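You operate a simulated robot arm through the tools that you are given. There is no shell and no other tool. Be economical: measure what you need, move in short steps, check, and stop when the job is done.

You run a simulated two-armed robot. Do the job below in one go: nothing can be reset, and whatever is moved stays where it is left.

TASK
Seal the green bay plate with the yellow film at its printed heat, then switch the sealer off.
Fine: lay the film square and run the drawer in. The press is at 60 to 80 C: hands out of the slot.
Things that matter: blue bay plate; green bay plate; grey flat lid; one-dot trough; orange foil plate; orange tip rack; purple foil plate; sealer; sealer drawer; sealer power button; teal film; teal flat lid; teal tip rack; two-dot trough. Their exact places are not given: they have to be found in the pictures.

The check looks at the end state, three seconds after you hand in, the way a careful person would. Anything else that was tipped, shoved, dropped, spilled or broken makes it a failure. A push-on lid holds only when it is set on centred and level and pressed home; a screw cap is set on level and turned clockwise until tight.

THE ROBOT
Two 7-joint arms with fingered hands on one trunk, on a base that drives. Base frame: it is fixed to the floor where the robot stands at the start and does not move with it; the origin is under the middle of the robot, x ahead of it, y to its left, z up; the surface under the hand at the start is at about z = 800. Lengths are in mm, angles in degrees, forces in N, time in s.
The left shoulder is at the start at [25, 170, 1323], the right one opposite. With the tool pointing down near the work surface each hand reaches from about 100 to 700 mm from the robot's upright axis, wherever it stands, measured 20 degrees to its own side. Places, roughly: grey flat lid (11x10x4 cm) [700, 300, 600]; orange foil plate (13x9x7 cm) [900, -300, 1300]; purple foil plate (13x9x7 cm) [1000, -100, 1300]; sealer [800, -100, 900]; sealer drawer [500, 0, 800]; sealer power button [800, 0, 1000]; teal flat lid (11x10x4 cm) [1100, 200, 1300]; white box lid (17x13x4 cm) [900, -500, 1300]. Payload 4 kg a hand.
The TCP of each hand is the grasp point between the finger pads, 26 mm short of the fingertips. In the tool frame z runs along the fingers and y along their closing line. The gripper opens to 132 mm. The gripper's body begins 73 mm behind the TCP. The gripper is a hand of 4 fingers: y runs from the thumb to the fingers, the wrist lies at [0, 0, -224] in the tool frame, and closing takes about 1.5 s.
Orientation is that of the tool frame in the base frame, as a unit quaternion [x, y, z, w]. With the fingers straight down and closing along the base's y, the tool's x points along the base's -x, its y along +y and its z along -z.

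THE INTERFACE
- The arms move only by the tool drive_tool. It takes "left_increments", "right_increments" or both (then of equal length, played together; a hand with none holds still); each is a list of rows, each a list of 3 entries, a list of its own where there are three numbers: the shift along the tool's x, y, z in mm, then the turn, a rotation vector about the tool's x, y, z in degrees, then the finger opening in mm, from 0 to 132. In form: [[[tx, ty, tz], [rx, ry, rz], fingers], ...]. A call has 1 to 8 rows; each row is the pose to reach, as a shift and turn from the pose commanded when the call began, along the tool's axes at that moment. Each row takes 0.2 s and may step no farther than 50 mm and 8.6 degrees from the row before; otherwise, or with a gripper value out of range, the whole call is refused. A pose out of reach is approached as far as the arm can. The call stops where the force on the tool passes 40 N (or 10 N more than at its start, if that is more) or the arm is blocked; 0.2 s more then pass. The fingers move at their own pace (about 45 mm/s each) and stop on an object; they squeeze with about 21 N. The grip force told is the motor's: it shows also when the fingers shut on nothing. Time passes only in rows, and 0.2 s behind the last, so rows that repeat a pose let the fingers close. It gives the time, the measured TCP pose, the force on the tool (base axes), the opening and the grip force at its end, in the units of the frame above (readings bear some noise), with the torque about the TCP (base axes, N m) and any sound that the robot's microphone picked up, and new pictures: "show" is both (left out), scene, wrist or none (wrist: the cameras of the hands that moved).
- Cameras (640 x 400 px; columns grow to the right, rows downward): "scene" is now at [102.6, -10.4, 1493]; the picture's right is [-0.12, -0.99, 0.00], its down [-0.62, 0.07, -0.78] and it looks along [0.77, -0.09, -0.63] (base axes); focal length 219 px, centre (320, 200). "left" rides on the left gripper at [-68, 2, -97] in its tool frame; the picture's right is [-0.02, -1.00, 0.00], its down [0.82, -0.02, -0.58] and it looks along [0.58, -0.01, 0.82] (tool axes); focal length 270 px, centre (320, 200). "right" rides on the right gripper at [68, 2, -97] in its tool frame; the picture's right is [-0.02, 1.00, 0.00], its down [-0.82, -0.02, -0.58] and it looks along [-0.58, -0.01, 0.82] (tool axes); focal length 270 px, centre (320, 200).
- raise_lower(by): slides the trunk up (or, below 0, down) by that many mm; the arms and the scene camera ride with it, the base frame stays. It gives what a move gives, with no picture.
- roll_base(legs): drives the robot by 1 to 6 legs, each [ahead, turn to the left] in mm and degrees, along the robot's own axes; the way and the turn of a leg run together, so that a leg with both is an arc; at most 1500 mm and 180 degrees a leg. The arms and the cameras ride along, it lands a little off, and it stops where it bumps. It gives what a move gives, and a new picture of the scene camera.
- preshape(shape, hand): the hand has 4 fingers and takes this shape, open, in about a second: jaw (thumb against the fingers, like two jaws); tri (thumb and two fingers); tip (a fingertip pinch); poke (one finger out to press); point (the index stretched); flat (the hand flat); cup (the hand cupped); fist (a fist). The gripper value then closes the fingers along that shape, each until it touches; the sizes above hold for jaw. It gives what a move gives, with no picture.
- pan_tilt(pan, tilt): turns the head with the scene camera to pan (to the left, within 86 degrees either way) and tilt (down, from -29 to 69), counted from straight ahead of the robot. It gives what a move gives, and a new picture of the scene camera.
- locate(camera, pixels): for up to 12 pixels [column, row] of the newest picture of that camera ("zoom" is the newest enlarged one), the place [x, y, z] in the base frame of the surface seen there, good to about 2 mm. It takes no simulated time.
- zoom(camera, box): a new picture of the part [left, top, right, bottom] of that camera's present view, enlarged. It takes no simulated time.
- job_done(): hands the job in; it is judged then, once.

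Go step by step. Measure first, check grasps and placings, and put right what went wrong. The budget is 80 turns and 260 pictures, counting those below and the enlarged ones. Unless the task says otherwise, let go and move clear before handing in, and close with one line.

The tools are called after "Request:" as name(argument=value, ...) on one line, values as JSON. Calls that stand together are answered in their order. drive_tool: Moves the arms, as the interface text tells. Its arguments: {"type":"object","properties":{"left_increments":{"type":"array"},"right_increments":{"type":"array"},"show":{"type":"string","enum":["both","scene","wrist","none"]}},"required":[]} The other tools are called the same way: raise_lower (by) slides the trunk up or down; preshape (shape, hand) gives the hand a shape; roll_base (legs) drives the base; pan_tilt (pan, tilt) turns the head that bears the scene camera; locate (camera, pixels) gives the place of the surface under pixels of a picture; zoom (camera, box) takes an enlarged picture of a part of a camera's view; job_done () hands the job in.

At the start:

```text
time_s: 0.0
left_tool_pos: [474.7, 264.8, 1282.5]
left_tcp_rot: [-0.002, 1.0, -0.001, 0.0]
left_wrist_force: [0.2, 0.2, -0.2]
left_wrist_torque: [-0.02, 0.04, -0.01]
left_width: 131.8
left_grip_force: 0.0
left_shape: jaw
right_tool_pos: [438.9, -172.9, 1326.0]
right_tcp_rot: [-0.001, 1.0, -0.001, -0.002]
right_wrist_force: [-0.4, 0.0, 0.8]
right_wrist_torque: [0.01, 0.01, -0.01]
right_width: 131.7
right_grip_force: 0.1
right_shape: jaw
trunk travel left (down, up): [-550.0, 205.0]
robot x, y, heading: [-0.5, -0.1, 0.1]
head pan, tilt: [-6.8, 38.8]
```

scene: 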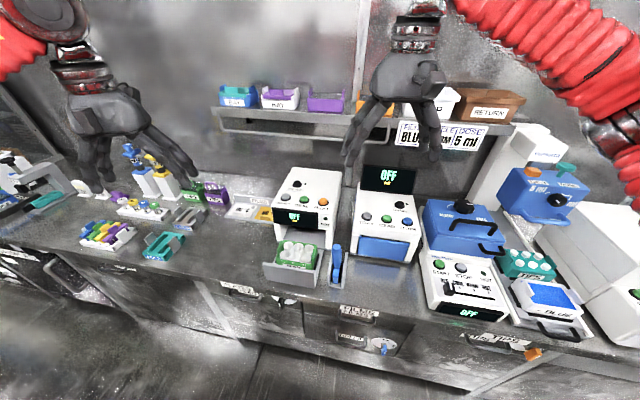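
right: 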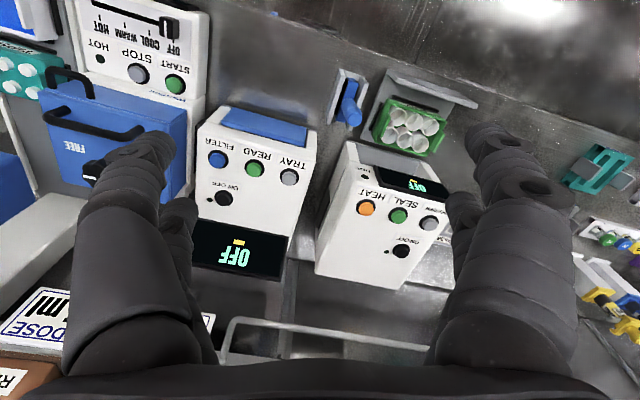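
left: 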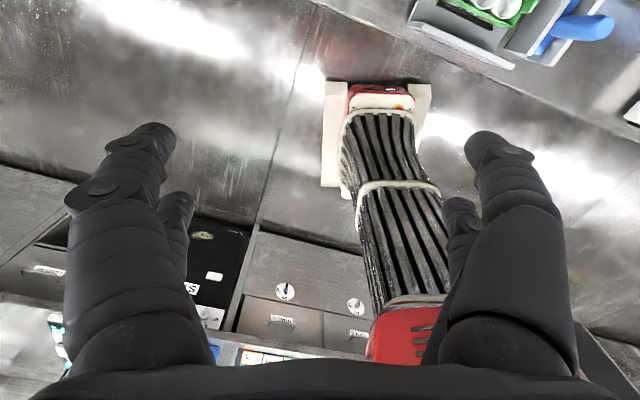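

The sealer (about 305,210) has its drawer out with the green plate at (297,250). I'll enlarge the sealer and the surroundings to find the films and labels.

Request:
zoom(camera="scene", box=[240, 150, 360, 300])

Request:
zoom(camera="scene", box=[70, 130, 290, 270])

Request:
zoom(camera="right", box=[310, 60, 470, 290])

```text
2.67 times, centred on (300, 225) of scene
```

zoom: 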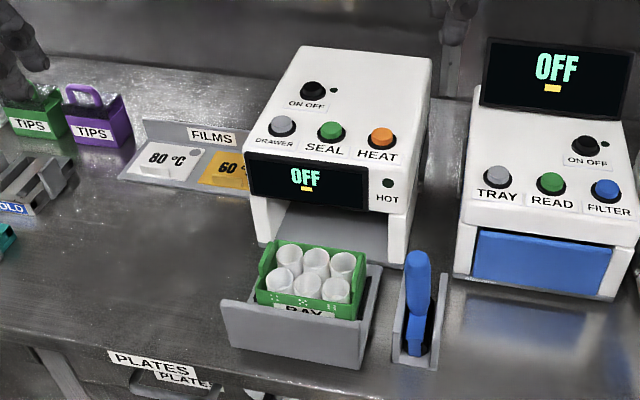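

```text
2.86 times, centred on (180, 200) of scene
```

zoom: 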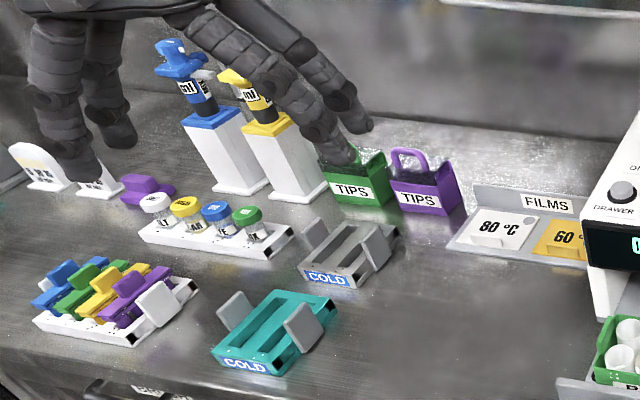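

```text
1.74 times, centred on (390, 175) of right
```

zoom: 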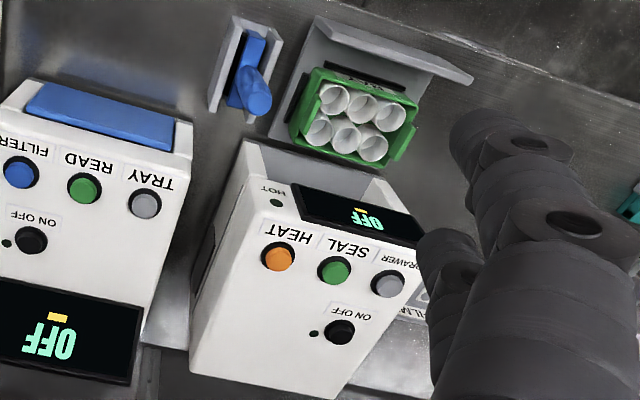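

The yellow film (60 °C) lies in a tray left of the sealer. I'll measure the film, drawer, plate and buttons.

Request:
locate(camera="scene", pixels=[[266, 214], [302, 184], [306, 201], [324, 201], [294, 199], [299, 215], [296, 246], [272, 275], [316, 280], [320, 250], [338, 250], [320, 217]])

Request:
zoom(camera="scene", box=[215, 190, 295, 240])

Request:
zoom(camera="scene", box=[255, 225, 350, 295])

```text
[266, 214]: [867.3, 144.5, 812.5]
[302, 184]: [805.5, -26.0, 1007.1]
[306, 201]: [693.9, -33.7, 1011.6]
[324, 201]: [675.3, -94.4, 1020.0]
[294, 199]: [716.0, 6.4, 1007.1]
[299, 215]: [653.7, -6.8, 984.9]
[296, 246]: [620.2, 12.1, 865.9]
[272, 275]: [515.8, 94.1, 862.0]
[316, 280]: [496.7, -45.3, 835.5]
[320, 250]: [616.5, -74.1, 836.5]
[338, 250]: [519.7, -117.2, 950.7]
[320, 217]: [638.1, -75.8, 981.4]
```

```text
8.00 times, centred on (255, 215) of scene
```

zoom: 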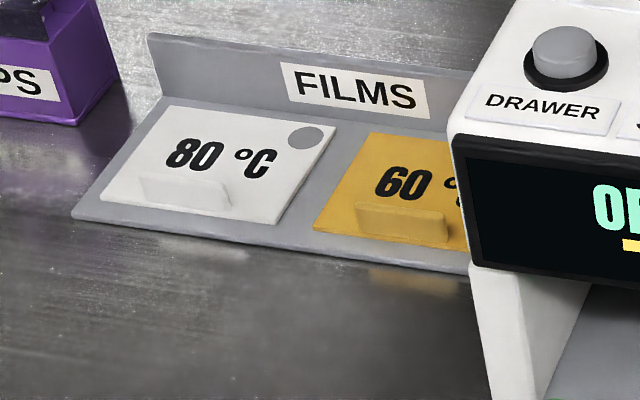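

```text
5.71 times, centred on (302, 260) of scene
```

zoom: 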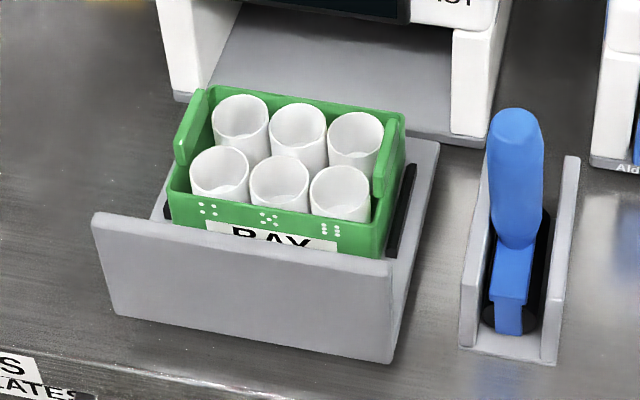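

The plate is already in the drawer with raised end walls. I'll measure the plate corners, then look at the film tray from a better view.

Request:
locate(camera="zoom", pixels=[[207, 90], [183, 150], [400, 118], [380, 185], [172, 195], [370, 225], [240, 97], [340, 180], [95, 216], [390, 265], [245, 280], [300, 105]])

Request:
zoom(camera="scene", box=[215, 190, 295, 240])

```text
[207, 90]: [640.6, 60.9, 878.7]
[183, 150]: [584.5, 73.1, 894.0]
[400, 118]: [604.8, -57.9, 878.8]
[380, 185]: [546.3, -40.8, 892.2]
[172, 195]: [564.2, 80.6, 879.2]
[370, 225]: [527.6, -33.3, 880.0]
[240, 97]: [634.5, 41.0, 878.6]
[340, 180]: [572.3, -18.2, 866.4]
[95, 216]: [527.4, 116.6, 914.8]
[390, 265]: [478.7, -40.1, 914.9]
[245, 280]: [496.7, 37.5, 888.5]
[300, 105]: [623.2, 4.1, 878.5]
```

```text
8.00 times, centred on (255, 215) of scene
```

zoom: 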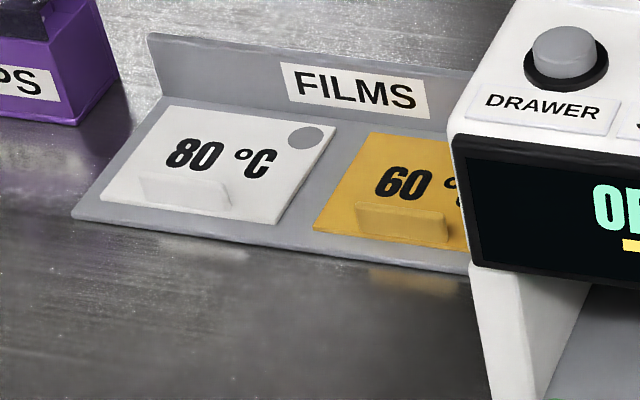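

Request:
locate(camera="zoom", pixels=[[316, 228], [372, 135], [355, 222], [362, 203], [448, 220], [446, 242], [405, 205], [80, 214], [160, 95], [104, 198], [166, 108], [334, 128]])

Request:
pan_tilt(pan=10, tilt=45)

```text
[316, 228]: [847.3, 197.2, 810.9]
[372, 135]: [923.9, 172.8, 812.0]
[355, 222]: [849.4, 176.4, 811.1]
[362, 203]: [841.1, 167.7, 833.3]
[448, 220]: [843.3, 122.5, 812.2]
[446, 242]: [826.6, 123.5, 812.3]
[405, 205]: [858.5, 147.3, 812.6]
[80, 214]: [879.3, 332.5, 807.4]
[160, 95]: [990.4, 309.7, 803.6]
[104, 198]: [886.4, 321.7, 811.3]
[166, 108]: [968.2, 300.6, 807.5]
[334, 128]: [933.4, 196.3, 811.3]
```

```text
time_s: 0.8
left_tool_pos: [475.0, 265.6, 1281.6]
left_tcp_rot: [-0.002, 1.0, 0.0, 0.0]
left_wrist_force: [-0.7, -0.8, 0.5]
left_wrist_torque: [0.02, 0.03, 0.0]
left_width: 132.1
left_grip_force: 0.0
left_shape: jaw
right_tool_pos: [437.8, -173.6, 1327.5]
right_tcp_rot: [-0.001, 1.0, 0.0, -0.001]
right_wrist_force: [-0.4, -0.4, -0.3]
right_wrist_torque: [0.0, -0.01, -0.01]
right_width: 131.9
right_grip_force: 0.1
right_shape: jaw
trunk travel left (down, up): [-550.0, 205.0]
robot x, y, heading: [0.7, -2.9, 0.1]
head pan, tilt: [10.0, 45.0]
```

scene: 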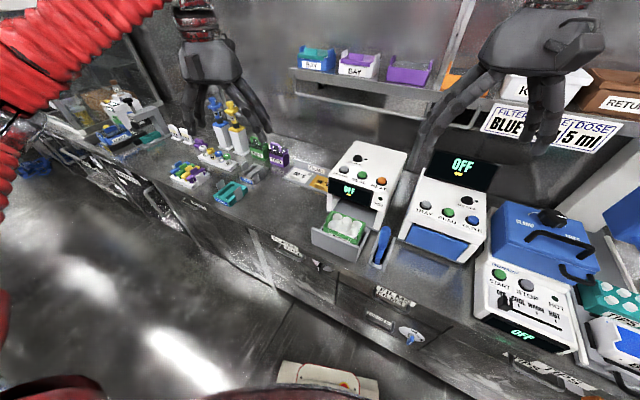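

I'll measure the counter edge and the robot's own base front, to know how far I can drive ahead.

Request:
locate(camera="scene", pixels=[[330, 365], [280, 370], [377, 383], [310, 256], [350, 274], [400, 290], [265, 232], [230, 210], [317, 183], [348, 225], [340, 215], [330, 240]])

Request:
zoom(camera="scene", box=[250, 140, 410, 280])

Request:
zoom(camera="scene", box=[160, 80, 340, 220])

```text
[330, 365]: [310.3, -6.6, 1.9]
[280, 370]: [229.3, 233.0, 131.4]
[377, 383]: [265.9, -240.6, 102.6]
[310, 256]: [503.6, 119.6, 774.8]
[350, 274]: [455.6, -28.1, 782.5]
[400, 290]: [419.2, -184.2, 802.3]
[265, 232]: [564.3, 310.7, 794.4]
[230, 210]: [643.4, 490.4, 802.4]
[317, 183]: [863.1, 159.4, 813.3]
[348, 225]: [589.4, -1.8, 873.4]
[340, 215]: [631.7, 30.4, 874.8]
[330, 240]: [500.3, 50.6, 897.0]
```

```text
2.86 times, centred on (330, 210) of scene
```

zoom: 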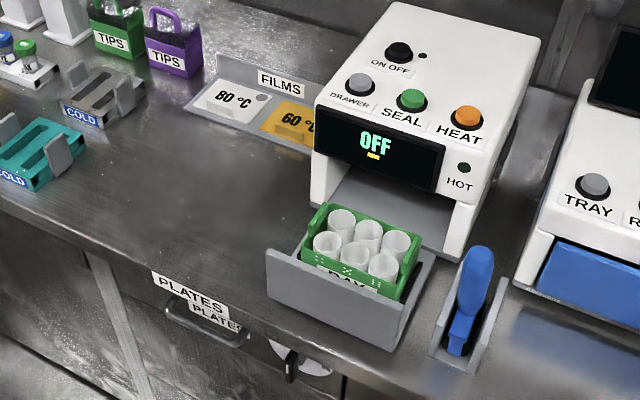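

```text
2.86 times, centred on (250, 150) of scene
```

zoom: 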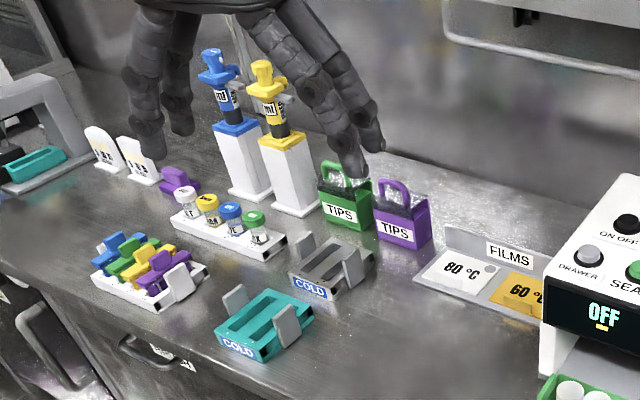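

The counter edge runs at about −17° and the robot base front is about 130 mm from it. I'll shift left along the counter by 210 mm, face it squarely and creep ahead.

Request:
roll_base(legs=[[0, 73], [210, 0], [0, -90], [90, 0]])

Request:
pan_tilt(pan=5, tilt=48)

```text
time_s: 3.6
left_tool_pos: [94.3, 539.6, 1282.7]
left_tcp_rot: [-0.433, 0.902, -0.001, 0.0]
left_wrist_force: [-0.8, 0.1, -0.2]
left_wrist_torque: [-0.02, -0.05, 0.01]
left_width: 131.9
left_grip_force: 0.0
left_shape: jaw
right_tool_pos: [412.3, 236.3, 1327.4]
right_tcp_rot: [-0.432, 0.902, -0.002, -0.001]
right_wrist_force: [-0.4, 0.6, 1.1]
right_wrist_torque: [-0.07, -0.03, -0.04]
right_width: 132.1
right_grip_force: 0.0
right_shape: jaw
trunk travel left (down, up): [-550.0, 205.0]
robot x, y, heading: [41.8, -28.9, 53.5]
head pan, tilt: [10.0, 45.0]
stopped in leg 1: the robot was blocked; the commanded pose is now the measured one
```

scene: 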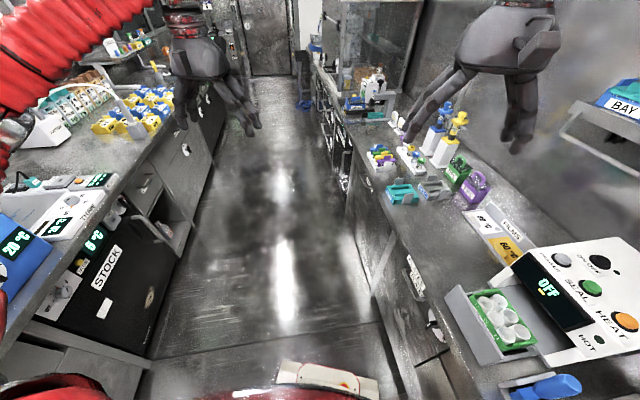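

```text
time_s: 4.3
left_tool_pos: [97.6, 536.7, 1285.7]
left_tcp_rot: [-0.432, 0.902, 0.0, 0.0]
left_wrist_force: [0.8, -0.3, 0.1]
left_wrist_torque: [-0.01, 0.01, 0.03]
left_width: 132.0
left_grip_force: 0.1
left_shape: jaw
right_tool_pos: [418.3, 233.2, 1327.7]
right_tcp_rot: [-0.431, 0.902, 0.0, -0.001]
right_wrist_force: [1.2, -0.5, 0.2]
right_wrist_torque: [0.03, -0.01, -0.01]
right_width: 131.9
right_grip_force: 0.0
right_shape: jaw
trunk travel left (down, up): [-550.0, 205.0]
robot x, y, heading: [40.6, -30.6, 53.5]
head pan, tilt: [5.0, 48.0]
```

scene: 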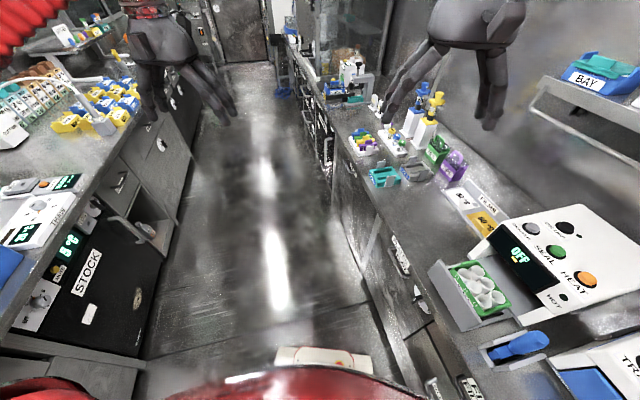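

The turn was blocked at 53.5° heading. I'll measure the aisle on both sides before choosing another way round.

Request:
locate(camera="scene", pixels=[[150, 360], [140, 215], [180, 205], [290, 355], [360, 365], [375, 300], [440, 370], [400, 260], [230, 340], [433, 390], [405, 240], [480, 385]])

Request:
zoom(camera="scene", box=[220, 240, 540, 400])

```text
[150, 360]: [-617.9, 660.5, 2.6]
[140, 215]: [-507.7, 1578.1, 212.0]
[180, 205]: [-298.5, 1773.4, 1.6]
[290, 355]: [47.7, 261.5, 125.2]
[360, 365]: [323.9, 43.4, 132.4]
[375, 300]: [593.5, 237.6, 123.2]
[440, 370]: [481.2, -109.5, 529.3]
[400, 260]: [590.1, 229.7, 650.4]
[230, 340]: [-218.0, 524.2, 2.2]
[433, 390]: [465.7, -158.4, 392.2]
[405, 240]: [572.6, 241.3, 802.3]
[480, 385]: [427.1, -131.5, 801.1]
```

```text
2.00 times, centred on (380, 320) of scene
```

zoom: 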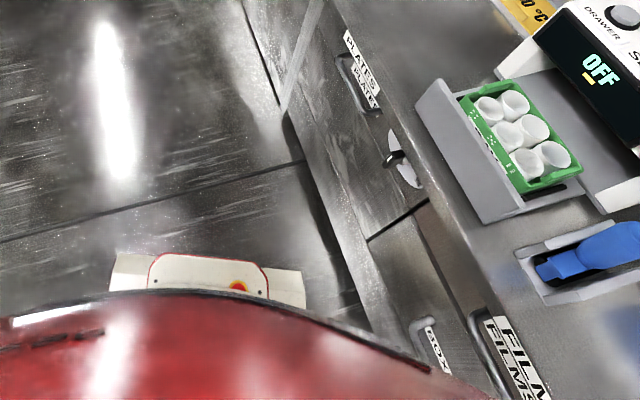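

The base itself looks free, so perhaps the right elbow touches something. I'll look to the right.

Request:
pan_tilt(pan=-75, tilt=30)

Request:
pan_tilt(pan=80, tilt=40)

```text
time_s: 5.8
left_tool_pos: [95.5, 536.7, 1283.1]
left_tcp_rot: [-0.432, 0.902, 0.0, 0.001]
left_wrist_force: [-0.5, 0.6, 0.2]
left_wrist_torque: [0.01, 0.04, -0.01]
left_width: 132.1
left_grip_force: 0.0
left_shape: jaw
right_tool_pos: [415.5, 234.2, 1327.9]
right_tcp_rot: [-0.432, 0.902, -0.001, -0.001]
right_wrist_force: [-0.5, 0.1, 0.2]
right_wrist_torque: [0.04, 0.03, -0.01]
right_width: 132.1
right_grip_force: 0.0
right_shape: jaw
trunk travel left (down, up): [-550.0, 205.0]
robot x, y, heading: [40.0, -33.4, 53.5]
head pan, tilt: [-75.0, 30.0]
```

scene: 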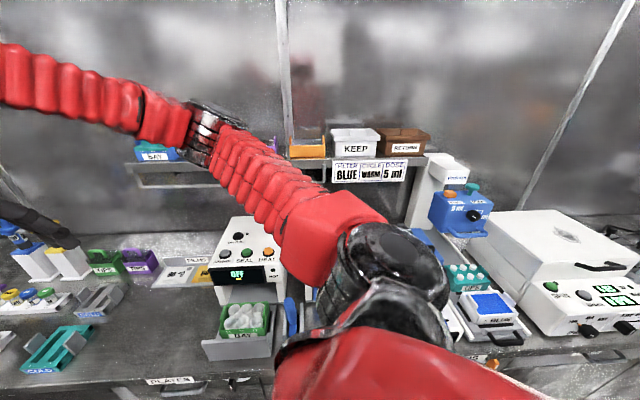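

```text
time_s: 8.2
left_tool_pos: [97.7, 537.3, 1283.5]
left_tcp_rot: [-0.431, 0.902, 0.0, 0.0]
left_wrist_force: [0.7, 0.5, 0.5]
left_wrist_torque: [0.02, -0.01, -0.03]
left_width: 131.9
left_grip_force: 0.1
left_shape: jaw
right_tool_pos: [417.5, 234.8, 1327.6]
right_tcp_rot: [-0.431, 0.902, 0.0, 0.0]
right_wrist_force: [-0.8, 0.4, -0.9]
right_wrist_torque: [-0.02, 0.0, 0.0]
right_width: 132.1
right_grip_force: 0.1
right_shape: jaw
trunk travel left (down, up): [-550.0, 205.0]
robot x, y, heading: [45.1, -28.9, 53.6]
head pan, tilt: [80.0, 40.0]
```

scene: 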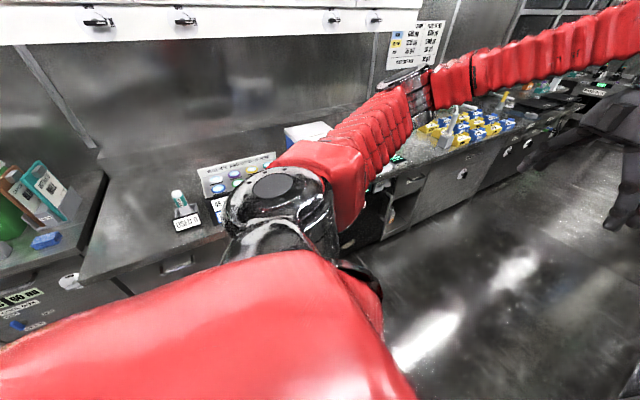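

The arms look clear, so the rear of the base probably touched. I'll drive ahead out of it (this heading goes mostly along the counter) and turn back to face the counter.

Request:
roll_base(legs=[[215, 0], [0, -70.5]])

Request:
pan_tilt(pan=5, tilt=50)

```text
time_s: 12.6
left_tool_pos: [688.8, 393.0, 1286.4]
left_tcp_rot: [0.06, 0.998, 0.002, -0.001]
left_wrist_force: [-0.2, -0.9, -0.3]
left_wrist_torque: [0.1, 0.01, -0.01]
left_width: 131.9
left_grip_force: 0.0
left_shape: jaw
right_tool_pos: [599.4, -37.0, 1328.9]
right_tcp_rot: [0.061, 0.998, 0.002, 0.001]
right_wrist_force: [-0.4, -1.0, -0.8]
right_wrist_torque: [0.15, 0.0, -0.01]
right_width: 131.9
right_grip_force: 0.1
right_shape: jaw
trunk travel left (down, up): [-550.0, 205.0]
robot x, y, heading: [179.1, 200.9, -6.9]
head pan, tilt: [80.0, 40.0]
stopped in leg 2: the robot was blocked; the commanded pose is now the measured one
```

scene: 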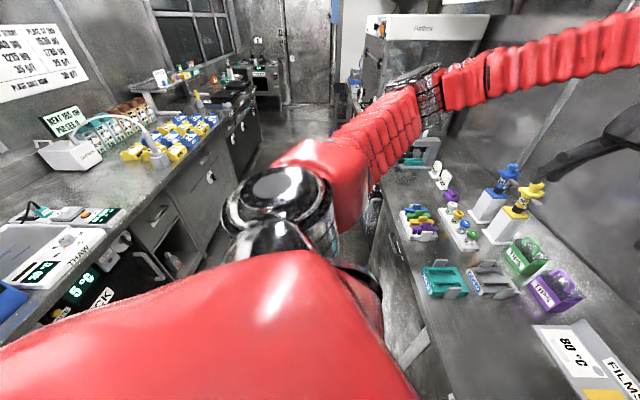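

```text
time_s: 14.1
left_tool_pos: [688.3, 397.9, 1283.8]
left_tcp_rot: [0.059, 0.998, 0.0, 0.0]
left_wrist_force: [-0.3, 0.6, 0.4]
left_wrist_torque: [0.01, 0.02, -0.01]
left_width: 132.2
left_grip_force: 0.0
left_shape: jaw
right_tool_pos: [599.0, -35.0, 1328.3]
right_tcp_rot: [0.06, 0.998, 0.0, 0.0]
right_wrist_force: [0.1, 0.0, -0.2]
right_wrist_torque: [-0.01, 0.01, 0.02]
right_width: 131.9
right_grip_force: 0.0
right_shape: jaw
trunk travel left (down, up): [-550.0, 205.0]
robot x, y, heading: [177.3, 198.6, -7.0]
head pan, tilt: [5.0, 50.0]
```

scene: 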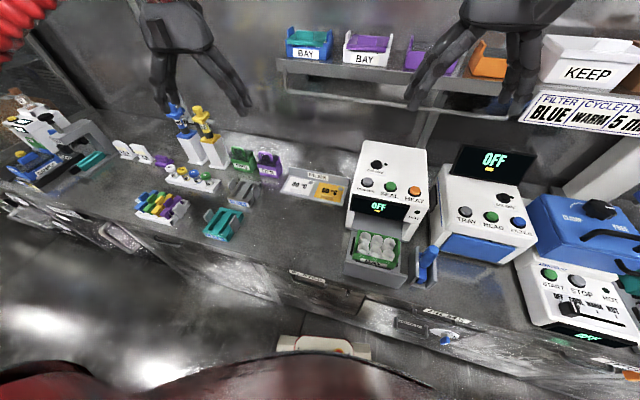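

The robot now stands at (177,199), heading −7°, close to the counter; that should do. I'll measure film and plate from here.

Request:
zoom(camera="scene", box=[280, 160, 360, 210])

Request:
zoom(camera="scene", box=[335, 215, 425, 295])

Request:
locate(camera="scene", pixels=[[318, 184], [340, 188], [316, 199], [336, 206], [319, 196], [337, 200], [329, 190], [376, 164], [367, 182], [391, 187], [414, 190], [330, 200]])

```text
8.00 times, centred on (320, 185) of scene
```

zoom: 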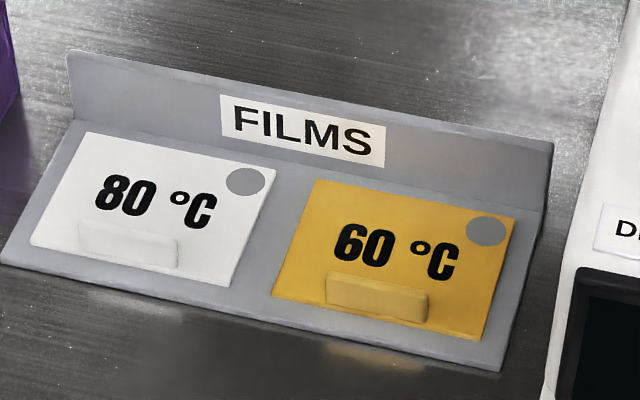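

```text
5.00 times, centred on (380, 255) of scene
```

zoom: 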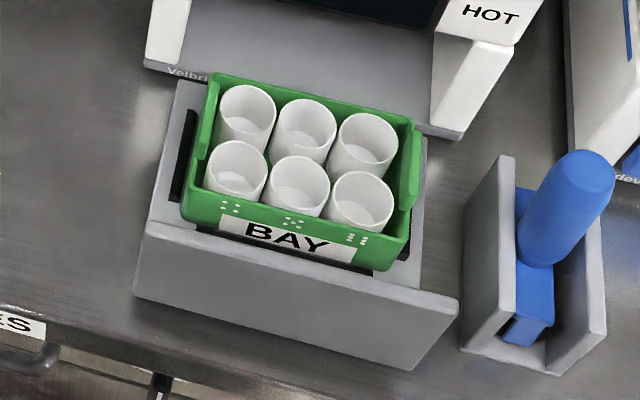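

```text
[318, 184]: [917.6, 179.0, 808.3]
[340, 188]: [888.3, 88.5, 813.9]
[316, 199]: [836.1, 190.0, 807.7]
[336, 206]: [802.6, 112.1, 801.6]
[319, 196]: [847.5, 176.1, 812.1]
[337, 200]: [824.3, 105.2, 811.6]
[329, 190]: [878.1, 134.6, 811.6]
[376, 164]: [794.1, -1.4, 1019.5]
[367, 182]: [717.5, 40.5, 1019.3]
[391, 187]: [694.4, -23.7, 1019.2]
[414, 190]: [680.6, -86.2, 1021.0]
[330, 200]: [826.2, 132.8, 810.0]
```

Request:
locate(camera="zoom", pixels=[[212, 76], [419, 133], [182, 205], [390, 258], [202, 150], [412, 200], [300, 100], [290, 220], [196, 108], [146, 228], [456, 303], [398, 210]])

Request:
zoom(camera="scene", box=[310, 180, 350, 205])

```text
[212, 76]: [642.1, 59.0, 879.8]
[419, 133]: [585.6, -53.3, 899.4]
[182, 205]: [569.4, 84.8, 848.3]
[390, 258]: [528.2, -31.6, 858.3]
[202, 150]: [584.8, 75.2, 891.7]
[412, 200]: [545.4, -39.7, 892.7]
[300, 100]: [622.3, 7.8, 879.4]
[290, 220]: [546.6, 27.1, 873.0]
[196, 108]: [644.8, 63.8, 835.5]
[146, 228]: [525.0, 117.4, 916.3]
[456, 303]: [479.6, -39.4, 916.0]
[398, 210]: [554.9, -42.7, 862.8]
```

```text
16.00 times, centred on (330, 192) of scene
```

zoom: 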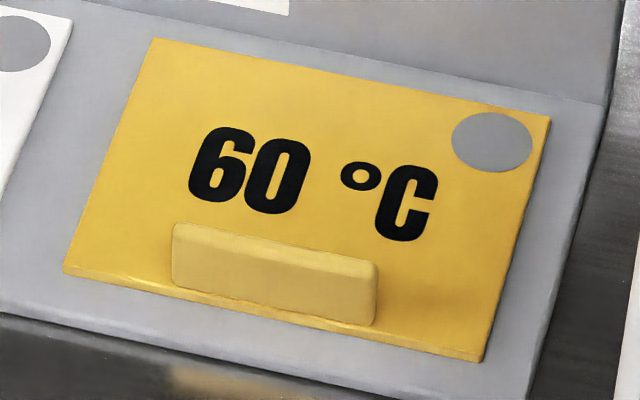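

Request:
locate(camera="zoom", pixels=[[155, 42], [546, 120], [68, 266], [480, 355], [176, 285], [372, 322], [178, 226], [374, 264], [276, 246], [276, 300], [310, 190], [500, 240]])

Request:
drive_tool(right_increments=[[[40, -40, 0], [0, 0, 0], 132], [[60, -80, 0], [0, 0, 0], 132], [[80, -125, 0], [0, 0, 0], 132], [[100, -170, 0], [0, 0, 0], 132], [[110, -215, 0], [0, 0, 0], 132]], show="none")

Request:
raise_lower(by=-130)

```text
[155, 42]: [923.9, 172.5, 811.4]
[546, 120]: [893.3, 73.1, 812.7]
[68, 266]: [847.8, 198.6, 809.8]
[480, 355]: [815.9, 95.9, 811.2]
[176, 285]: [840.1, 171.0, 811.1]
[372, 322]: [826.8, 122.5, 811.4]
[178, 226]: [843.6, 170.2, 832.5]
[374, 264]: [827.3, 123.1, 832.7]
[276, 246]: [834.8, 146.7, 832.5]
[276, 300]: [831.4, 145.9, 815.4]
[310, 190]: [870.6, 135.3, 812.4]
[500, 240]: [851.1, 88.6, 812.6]
```

```text
refused: row 1 steps farther than a row can; nothing moved
```

```text
time_s: 15.7
left_tool_pos: [687.6, 397.4, 1155.1]
left_tcp_rot: [0.059, 0.998, 0.001, 0.0]
left_wrist_force: [0.0, 0.6, 0.7]
left_wrist_torque: [0.0, 0.0, 0.0]
left_width: 132.0
left_grip_force: 0.0
left_shape: jaw
right_tool_pos: [599.2, -33.7, 1200.4]
right_tcp_rot: [0.06, 0.998, 0.001, -0.001]
right_wrist_force: [-0.8, 0.1, 0.5]
right_wrist_torque: [-0.01, 0.02, -0.01]
right_width: 131.9
right_grip_force: 0.0
right_shape: jaw
trunk travel left (down, up): [-420.0, 335.0]
robot x, y, heading: [179.7, 196.7, -7.3]
head pan, tilt: [5.0, 50.0]
```

Film centre ≈ (870,135), tab at ≈ (837,146,812–833), yaw ≈ −17°. I'll move the right hand aside and swing the left hand over the tab, turning it so the fingers close along the film's depth.

Request:
drive_tool(left_increments=[[[-22, -29, 0], [0, 0, -8.5], 132], [[-44, -58, 0], [0, 0, -17], 132], [[-66, -87, 0], [0, 0, -25.5], 132], [[-89, -116, 0], [0, 0, -34], 132], [[-111, -145, 0], [0, 0, -42.5], 120], [[-133, -174, 0], [0, 0, -51], 100], [[-156, -203, 0], [0, 0, -59.5], 80], [[-178, -232, 0], [0, 0, -68], 60]], right_increments=[[[10, -40, 0], [0, 0, 0], 132], [[20, -80, 0], [0, 0, 0], 132], [[30, -120, 0], [0, 0, 0], 132], [[40, -160, 0], [0, 0, 0], 132], [[50, -200, 0], [0, 0, 0], 132], [[60, -240, 0], [0, 0, 0], 132], [[70, -260, 0], [0, 0, 0], 132], [[80, -270, 0], [0, 0, 0], 132]], show="scene")

```text
time_s: 17.5
left_tool_pos: [833.1, 145.5, 1156.9]
left_tcp_rot: [-0.508, 0.861, 0.0, 0.002]
left_wrist_force: [-1.2, -0.4, -0.6]
left_wrist_torque: [0.04, -0.05, -0.02]
left_width: 60.5
left_grip_force: 0.0
left_shape: jaw
left hand out of reach, approached as far as the arm can: row 8
right_tool_pos: [484.0, -295.0, 1196.5]
right_tcp_rot: [0.06, 0.998, 0.003, 0.001]
right_wrist_force: [-0.5, 0.2, -0.1]
right_wrist_torque: [0.06, -0.02, -0.05]
right_width: 132.0
right_grip_force: 0.0
right_shape: jaw
trunk travel left (down, up): [-420.0, 335.0]
robot x, y, heading: [178.7, 198.5, -7.2]
head pan, tilt: [5.0, 50.0]
```

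scene: 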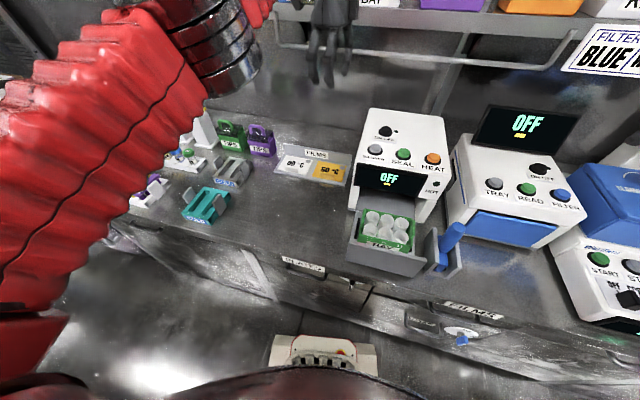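

Request:
drive_tool(left_increments=[[[-1, -1, 45], [0, 0, -4], 50], [[-1, -2, 90], [0, 0, -8], 50], [[-2, -3, 135], [0, 0, -11.6], 50], [[-2, -4, 180], [0, 0, -11.6], 50], [[-2, -4, 220], [0, 0, -11.6], 50]], show="both")

```text
time_s: 18.7
left_tool_pos: [840.9, 150.9, 932.1]
left_tcp_rot: [-0.594, 0.804, -0.001, 0.0]
left_wrist_force: [-0.1, 0.4, -0.4]
left_wrist_torque: [-0.01, -0.02, 0.01]
left_width: 50.2
left_grip_force: 0.0
left_shape: jaw
right_tool_pos: [487.8, -292.3, 1196.7]
right_tcp_rot: [0.06, 0.998, 0.0, -0.001]
right_wrist_force: [-0.5, 0.3, 0.1]
right_wrist_torque: [0.01, 0.02, 0.02]
right_width: 132.1
right_grip_force: 0.1
right_shape: jaw
trunk travel left (down, up): [-420.0, 335.0]
robot x, y, heading: [179.9, 199.6, -7.1]
head pan, tilt: [5.0, 50.0]
```

scene: 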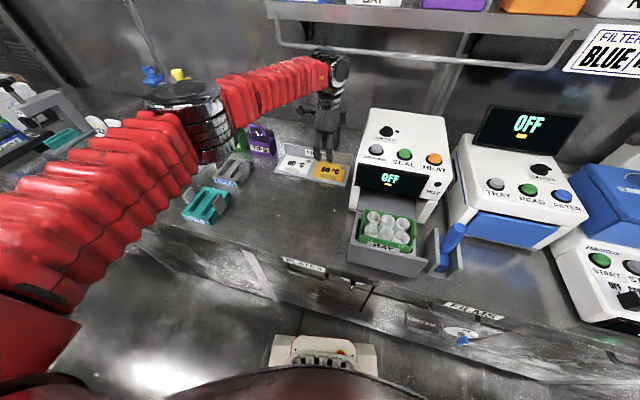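
left: 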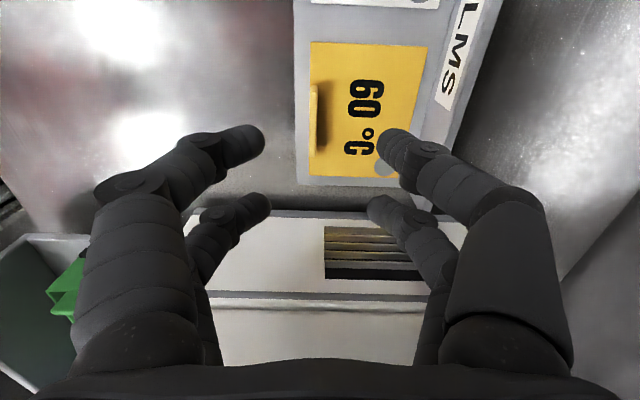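

The tab (column 313, rows 85–145) is right under the grip centre. I'll check that the elbow clears the things below it, and lower to near the film.

Request:
locate(camera="scene", pixels=[[190, 110], [210, 155], [180, 140], [200, 135], [260, 155], [235, 170], [150, 75], [205, 205], [150, 160], [250, 90]])

Request:
drive_tool(left_increments=[[[6, 2, 35], [0, 0, 0], 50], [[6, 2, 65], [0, 0, 0], 50]], show="both")

```text
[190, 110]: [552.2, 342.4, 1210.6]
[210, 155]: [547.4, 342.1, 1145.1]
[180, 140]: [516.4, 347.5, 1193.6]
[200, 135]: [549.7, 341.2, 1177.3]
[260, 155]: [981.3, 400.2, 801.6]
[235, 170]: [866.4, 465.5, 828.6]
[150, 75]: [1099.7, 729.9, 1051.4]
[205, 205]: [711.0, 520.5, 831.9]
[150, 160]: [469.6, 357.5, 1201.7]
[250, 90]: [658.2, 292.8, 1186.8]
```

```text
time_s: 19.3
left_tool_pos: [838.0, 143.2, 869.5]
left_tcp_rot: [-0.593, 0.805, 0.0, -0.001]
left_wrist_force: [0.0, -0.6, -0.4]
left_wrist_torque: [-0.04, 0.02, 0.02]
left_width: 50.4
left_grip_force: 0.1
left_shape: jaw
right_tool_pos: [487.2, -291.4, 1196.9]
right_tcp_rot: [0.061, 0.998, 0.001, 0.0]
right_wrist_force: [-0.2, 0.2, -0.3]
right_wrist_torque: [0.02, -0.02, -0.01]
right_width: 131.9
right_grip_force: 0.1
right_shape: jaw
trunk travel left (down, up): [-420.0, 335.0]
robot x, y, heading: [175.7, 203.7, -7.2]
head pan, tilt: [5.0, 50.0]
```

scene: 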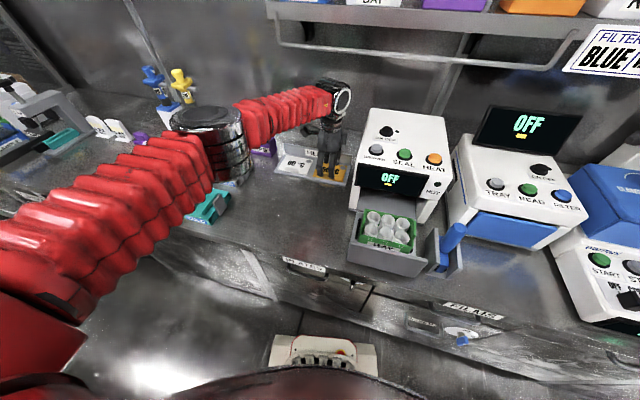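
left: 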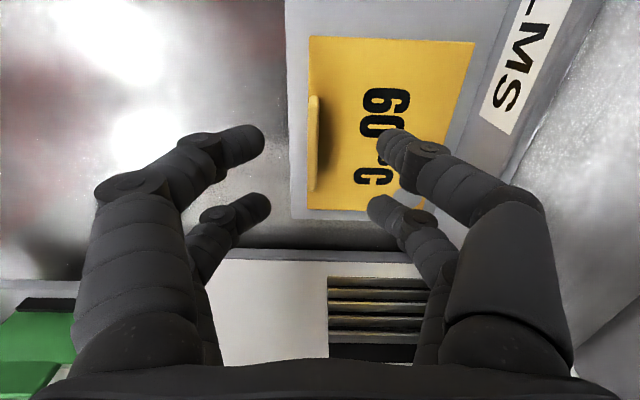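

Aligned to a few mm; go down until the fingertips are just over the film and close.

Request:
drive_tool(left_increments=[[[-3, 3, 20], [0, 0, 0], 50], [[-3, 3, 28], [0, 0, 0], 50], [[-3, 3, 28], [0, 0, 0], 30]], show="wrist")

```text
time_s: 20.1
left_tool_pos: [834.2, 148.2, 841.2]
left_tcp_rot: [-0.593, 0.805, 0.0, 0.0]
left_wrist_force: [0.2, -0.5, -0.8]
left_wrist_torque: [0.01, 0.01, 0.01]
left_width: 30.3
left_grip_force: 0.1
left_shape: jaw
right_tool_pos: [486.7, -291.7, 1197.6]
right_tcp_rot: [0.06, 0.998, -0.001, 0.0]
right_wrist_force: [-0.5, 0.6, -0.3]
right_wrist_torque: [0.01, 0.01, -0.01]
right_width: 132.1
right_grip_force: 0.0
right_shape: jaw
trunk travel left (down, up): [-420.0, 335.0]
robot x, y, heading: [174.6, 200.6, -7.1]
head pan, tilt: [5.0, 50.0]
```

left: 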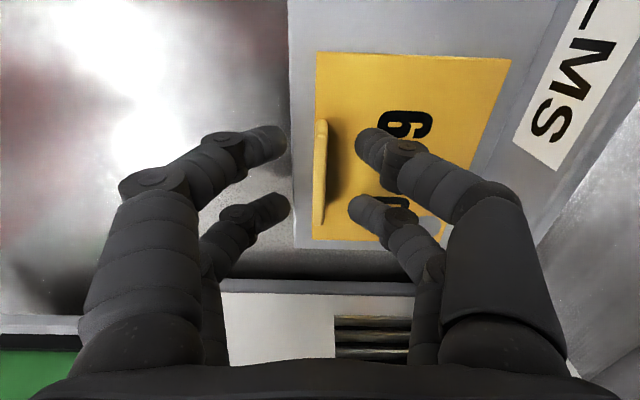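

The tab stands between both finger pairs (column 320). Closing.

Request:
drive_tool(left_increments=[[[0, 0, 0], [0, 0, 0], 0], [[0, 0, 0], [0, 0, 0], 0], [[0, 0, 0], [0, 0, 0], 0], [[0, 0, 0], [0, 0, 0], 0], [[0, 0, 0], [0, 0, 0], 0]], show="wrist")

```text
time_s: 21.3
left_tool_pos: [834.6, 147.4, 841.1]
left_tcp_rot: [-0.594, 0.805, 0.0, 0.001]
left_wrist_force: [0.9, 0.9, -0.4]
left_wrist_torque: [-0.01, 0.02, 0.0]
left_width: 0.9
left_grip_force: 20.9
left_shape: jaw
right_tool_pos: [485.4, -291.4, 1197.9]
right_tcp_rot: [0.06, 0.998, 0.0, 0.0]
right_wrist_force: [0.3, 0.2, 0.2]
right_wrist_torque: [-0.02, 0.0, -0.01]
right_width: 132.0
right_grip_force: 0.0
right_shape: jaw
trunk travel left (down, up): [-420.0, 335.0]
robot x, y, heading: [177.3, 202.3, -7.2]
head pan, tilt: [5.0, 50.0]
```

left: 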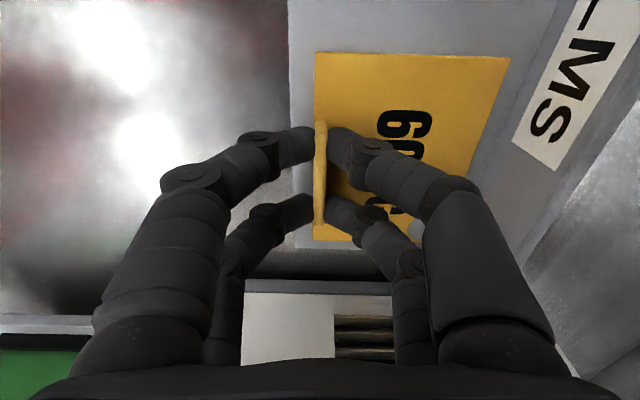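

The fingers press on the tab (grip 20.9 N). I'll lift and look.

Request:
drive_tool(left_increments=[[[0, 0, -25], [0, 0, 0], 0], [[0, 0, -60], [0, 0, 0], 0]], show="both")

```text
time_s: 21.9
left_tool_pos: [835.6, 146.6, 901.6]
left_tcp_rot: [-0.594, 0.805, 0.0, 0.0]
left_wrist_force: [-0.1, -0.2, 0.2]
left_wrist_torque: [0.01, 0.01, -0.01]
left_width: 1.2
left_grip_force: 21.1
left_shape: jaw
right_tool_pos: [486.5, -290.8, 1195.6]
right_tcp_rot: [0.061, 0.998, -0.001, 0.0]
right_wrist_force: [-0.5, -0.7, -0.3]
right_wrist_torque: [0.01, 0.03, -0.01]
right_width: 132.1
right_grip_force: 0.0
right_shape: jaw
trunk travel left (down, up): [-420.0, 335.0]
robot x, y, heading: [179.7, 198.9, -7.1]
head pan, tilt: [5.0, 50.0]
```

scene: 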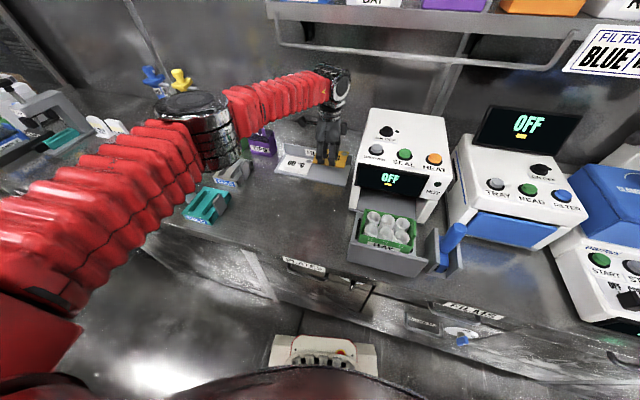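
left: 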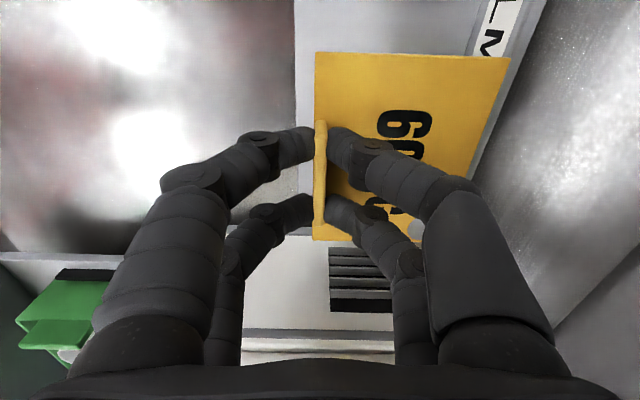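

The film came up level. I'll raise it and draw it back toward the robot, clear of the sealer's side, and measure the plate meanwhile.

Request:
drive_tool(left_increments=[[[0, 0, -45], [0, 0, 0], 0], [[0, 10, -90], [0, 0, 0], 0], [[0, 55, -95], [0, 0, 0], 0], [[0, 100, -95], [0, 0, 0], 0], [[0, 145, -95], [0, 0, 0], 0], [[0, 190, -95], [0, 0, 0], 0], [[0, 225, -95], [0, 0, 0], 0], [[0, 225, -95], [0, 0, 0], 0]], show="both")

Request:
zoom(camera="scene", box=[350, 205, 422, 250])

```text
time_s: 23.7
left_tool_pos: [618.1, 213.7, 994.2]
left_tcp_rot: [-0.593, 0.805, 0.0, -0.001]
left_wrist_force: [-0.9, 0.5, 0.8]
left_wrist_torque: [0.01, 0.02, 0.03]
left_width: 0.9
left_grip_force: 21.3
left_shape: jaw
right_tool_pos: [486.2, -292.7, 1197.2]
right_tcp_rot: [0.06, 0.998, 0.0, 0.0]
right_wrist_force: [0.0, -0.7, -1.4]
right_wrist_torque: [0.0, 0.02, 0.03]
right_width: 132.0
right_grip_force: 0.0
right_shape: jaw
trunk travel left (down, up): [-420.0, 335.0]
robot x, y, heading: [174.8, 201.0, -7.2]
head pan, tilt: [5.0, 50.0]
```

scene: 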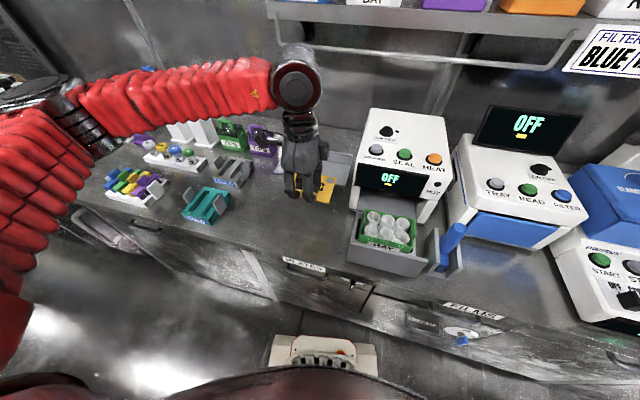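
left: 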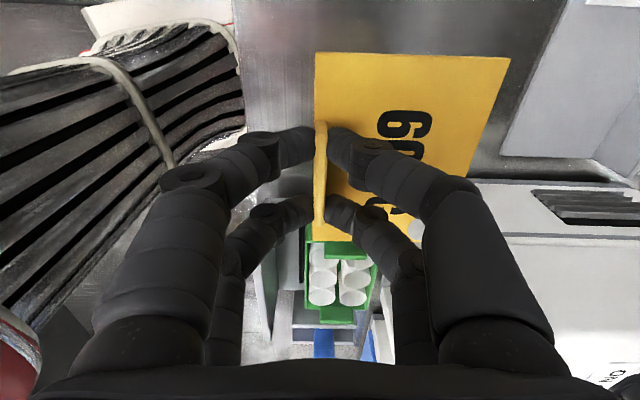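

```text
8.89 times, centred on (386, 228) of scene
```

zoom: 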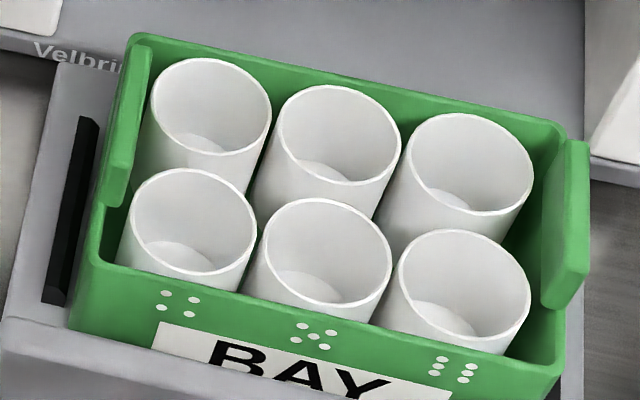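

Request:
locate(camera="zoom", pixels=[[135, 38], [563, 125], [92, 258], [556, 368], [152, 50], [118, 200], [572, 142], [550, 270], [586, 150], [350, 78], [330, 325], [340, 88]])

Request:
zoom(camera="left", box=[260, 200, 420, 380])

```text
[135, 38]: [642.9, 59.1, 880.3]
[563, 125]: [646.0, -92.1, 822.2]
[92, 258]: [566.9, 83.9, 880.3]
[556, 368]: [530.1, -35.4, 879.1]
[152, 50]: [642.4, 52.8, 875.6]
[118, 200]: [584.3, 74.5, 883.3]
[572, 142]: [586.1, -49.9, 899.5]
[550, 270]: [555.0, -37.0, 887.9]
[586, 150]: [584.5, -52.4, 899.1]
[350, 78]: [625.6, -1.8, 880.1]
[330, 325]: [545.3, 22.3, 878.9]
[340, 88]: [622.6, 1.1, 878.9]
```

```text
2.22 times, centred on (340, 290) of left
```

zoom: 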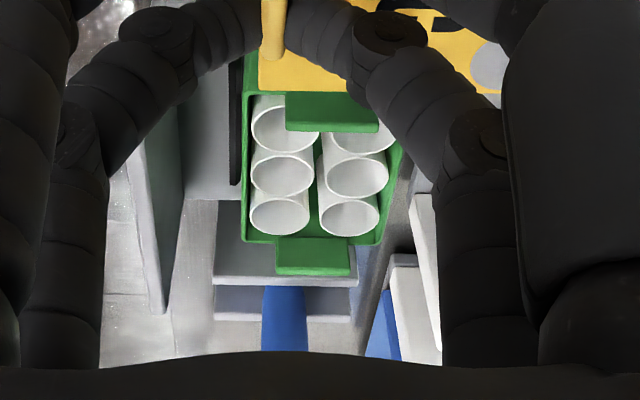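

Plate rim at z 880, centre ≈ (586,12), yaw ≈ −17.3°, the same as the film; the film (106 × 80) fits between the end tabs. I'll move it over the plate.

Request:
drive_tool(left_increments=[[[40, 2, 0], [0, 0, 0], 0], [[80, 4, 0], [0, 0, 0], 0], [[120, 6, 0], [0, 0, 0], 0], [[160, 8, 0], [0, 0, 0], 0], [[200, 8.5, 0], [0, 0, 0], 0], [[200.6, 8.5, 15], [0, 0, 0], 0], [[200.6, 8.5, 30], [0, 0, 0], 0]], show="both")

Request:
zoom(camera="scene", box=[340, 180, 436, 240])

```text
time_s: 25.3
left_tool_pos: [549.0, 22.7, 967.4]
left_tcp_rot: [-0.593, 0.805, 0.0, -0.001]
left_wrist_force: [-0.4, 0.1, -1.2]
left_wrist_torque: [-0.03, 0.0, 0.01]
left_width: 1.0
left_grip_force: 20.8
left_shape: jaw
right_tool_pos: [486.4, -292.1, 1196.5]
right_tcp_rot: [0.06, 0.998, 0.0, -0.001]
right_wrist_force: [0.2, -0.4, -0.3]
right_wrist_torque: [0.01, -0.01, -0.04]
right_width: 132.1
right_grip_force: 0.1
right_shape: jaw
trunk travel left (down, up): [-420.0, 335.0]
robot x, y, heading: [178.2, 197.5, -7.2]
head pan, tilt: [5.0, 50.0]
```

scene: 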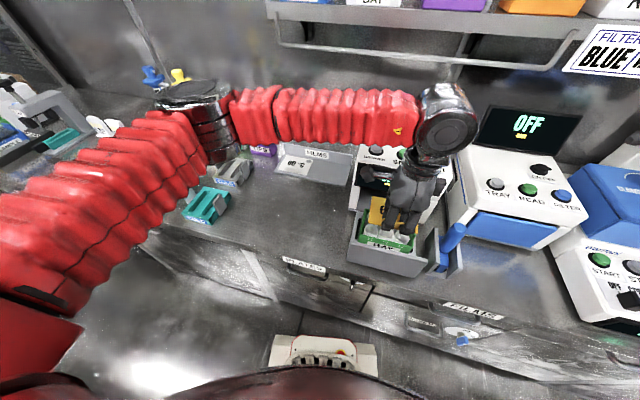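
left: 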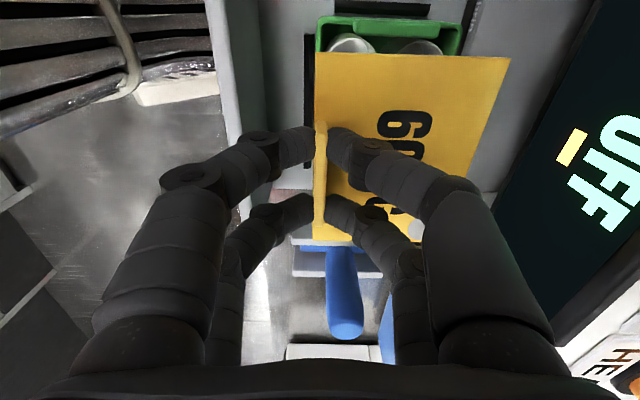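

```text
6.67 times, centred on (388, 210) of scene
```

zoom: 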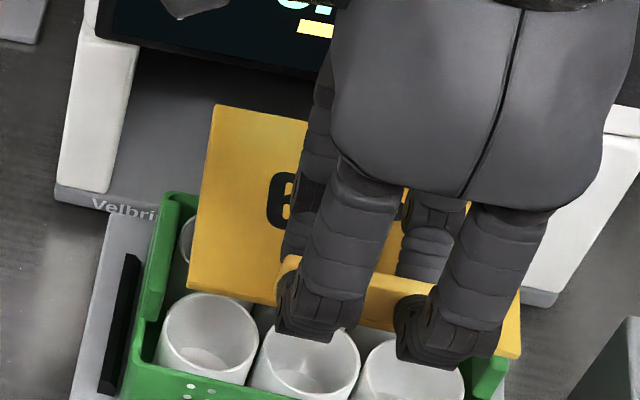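

Request:
locate(camera="zoom", pixels=[[217, 107], [191, 284], [516, 350], [170, 195], [250, 200]])

Request:
locate(camera="left", pixels=[[317, 56], [507, 61], [314, 237], [400, 100], [318, 22], [460, 26], [390, 19], [372, 40]])

```text
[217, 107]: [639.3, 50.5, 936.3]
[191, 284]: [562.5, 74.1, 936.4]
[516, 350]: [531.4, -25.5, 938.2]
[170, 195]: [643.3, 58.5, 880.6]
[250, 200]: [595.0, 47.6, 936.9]
```

```text
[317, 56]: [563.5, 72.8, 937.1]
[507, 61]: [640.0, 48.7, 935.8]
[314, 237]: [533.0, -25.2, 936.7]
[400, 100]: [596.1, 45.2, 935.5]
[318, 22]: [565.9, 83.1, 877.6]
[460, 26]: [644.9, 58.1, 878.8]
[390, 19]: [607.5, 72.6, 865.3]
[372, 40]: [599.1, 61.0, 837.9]
```

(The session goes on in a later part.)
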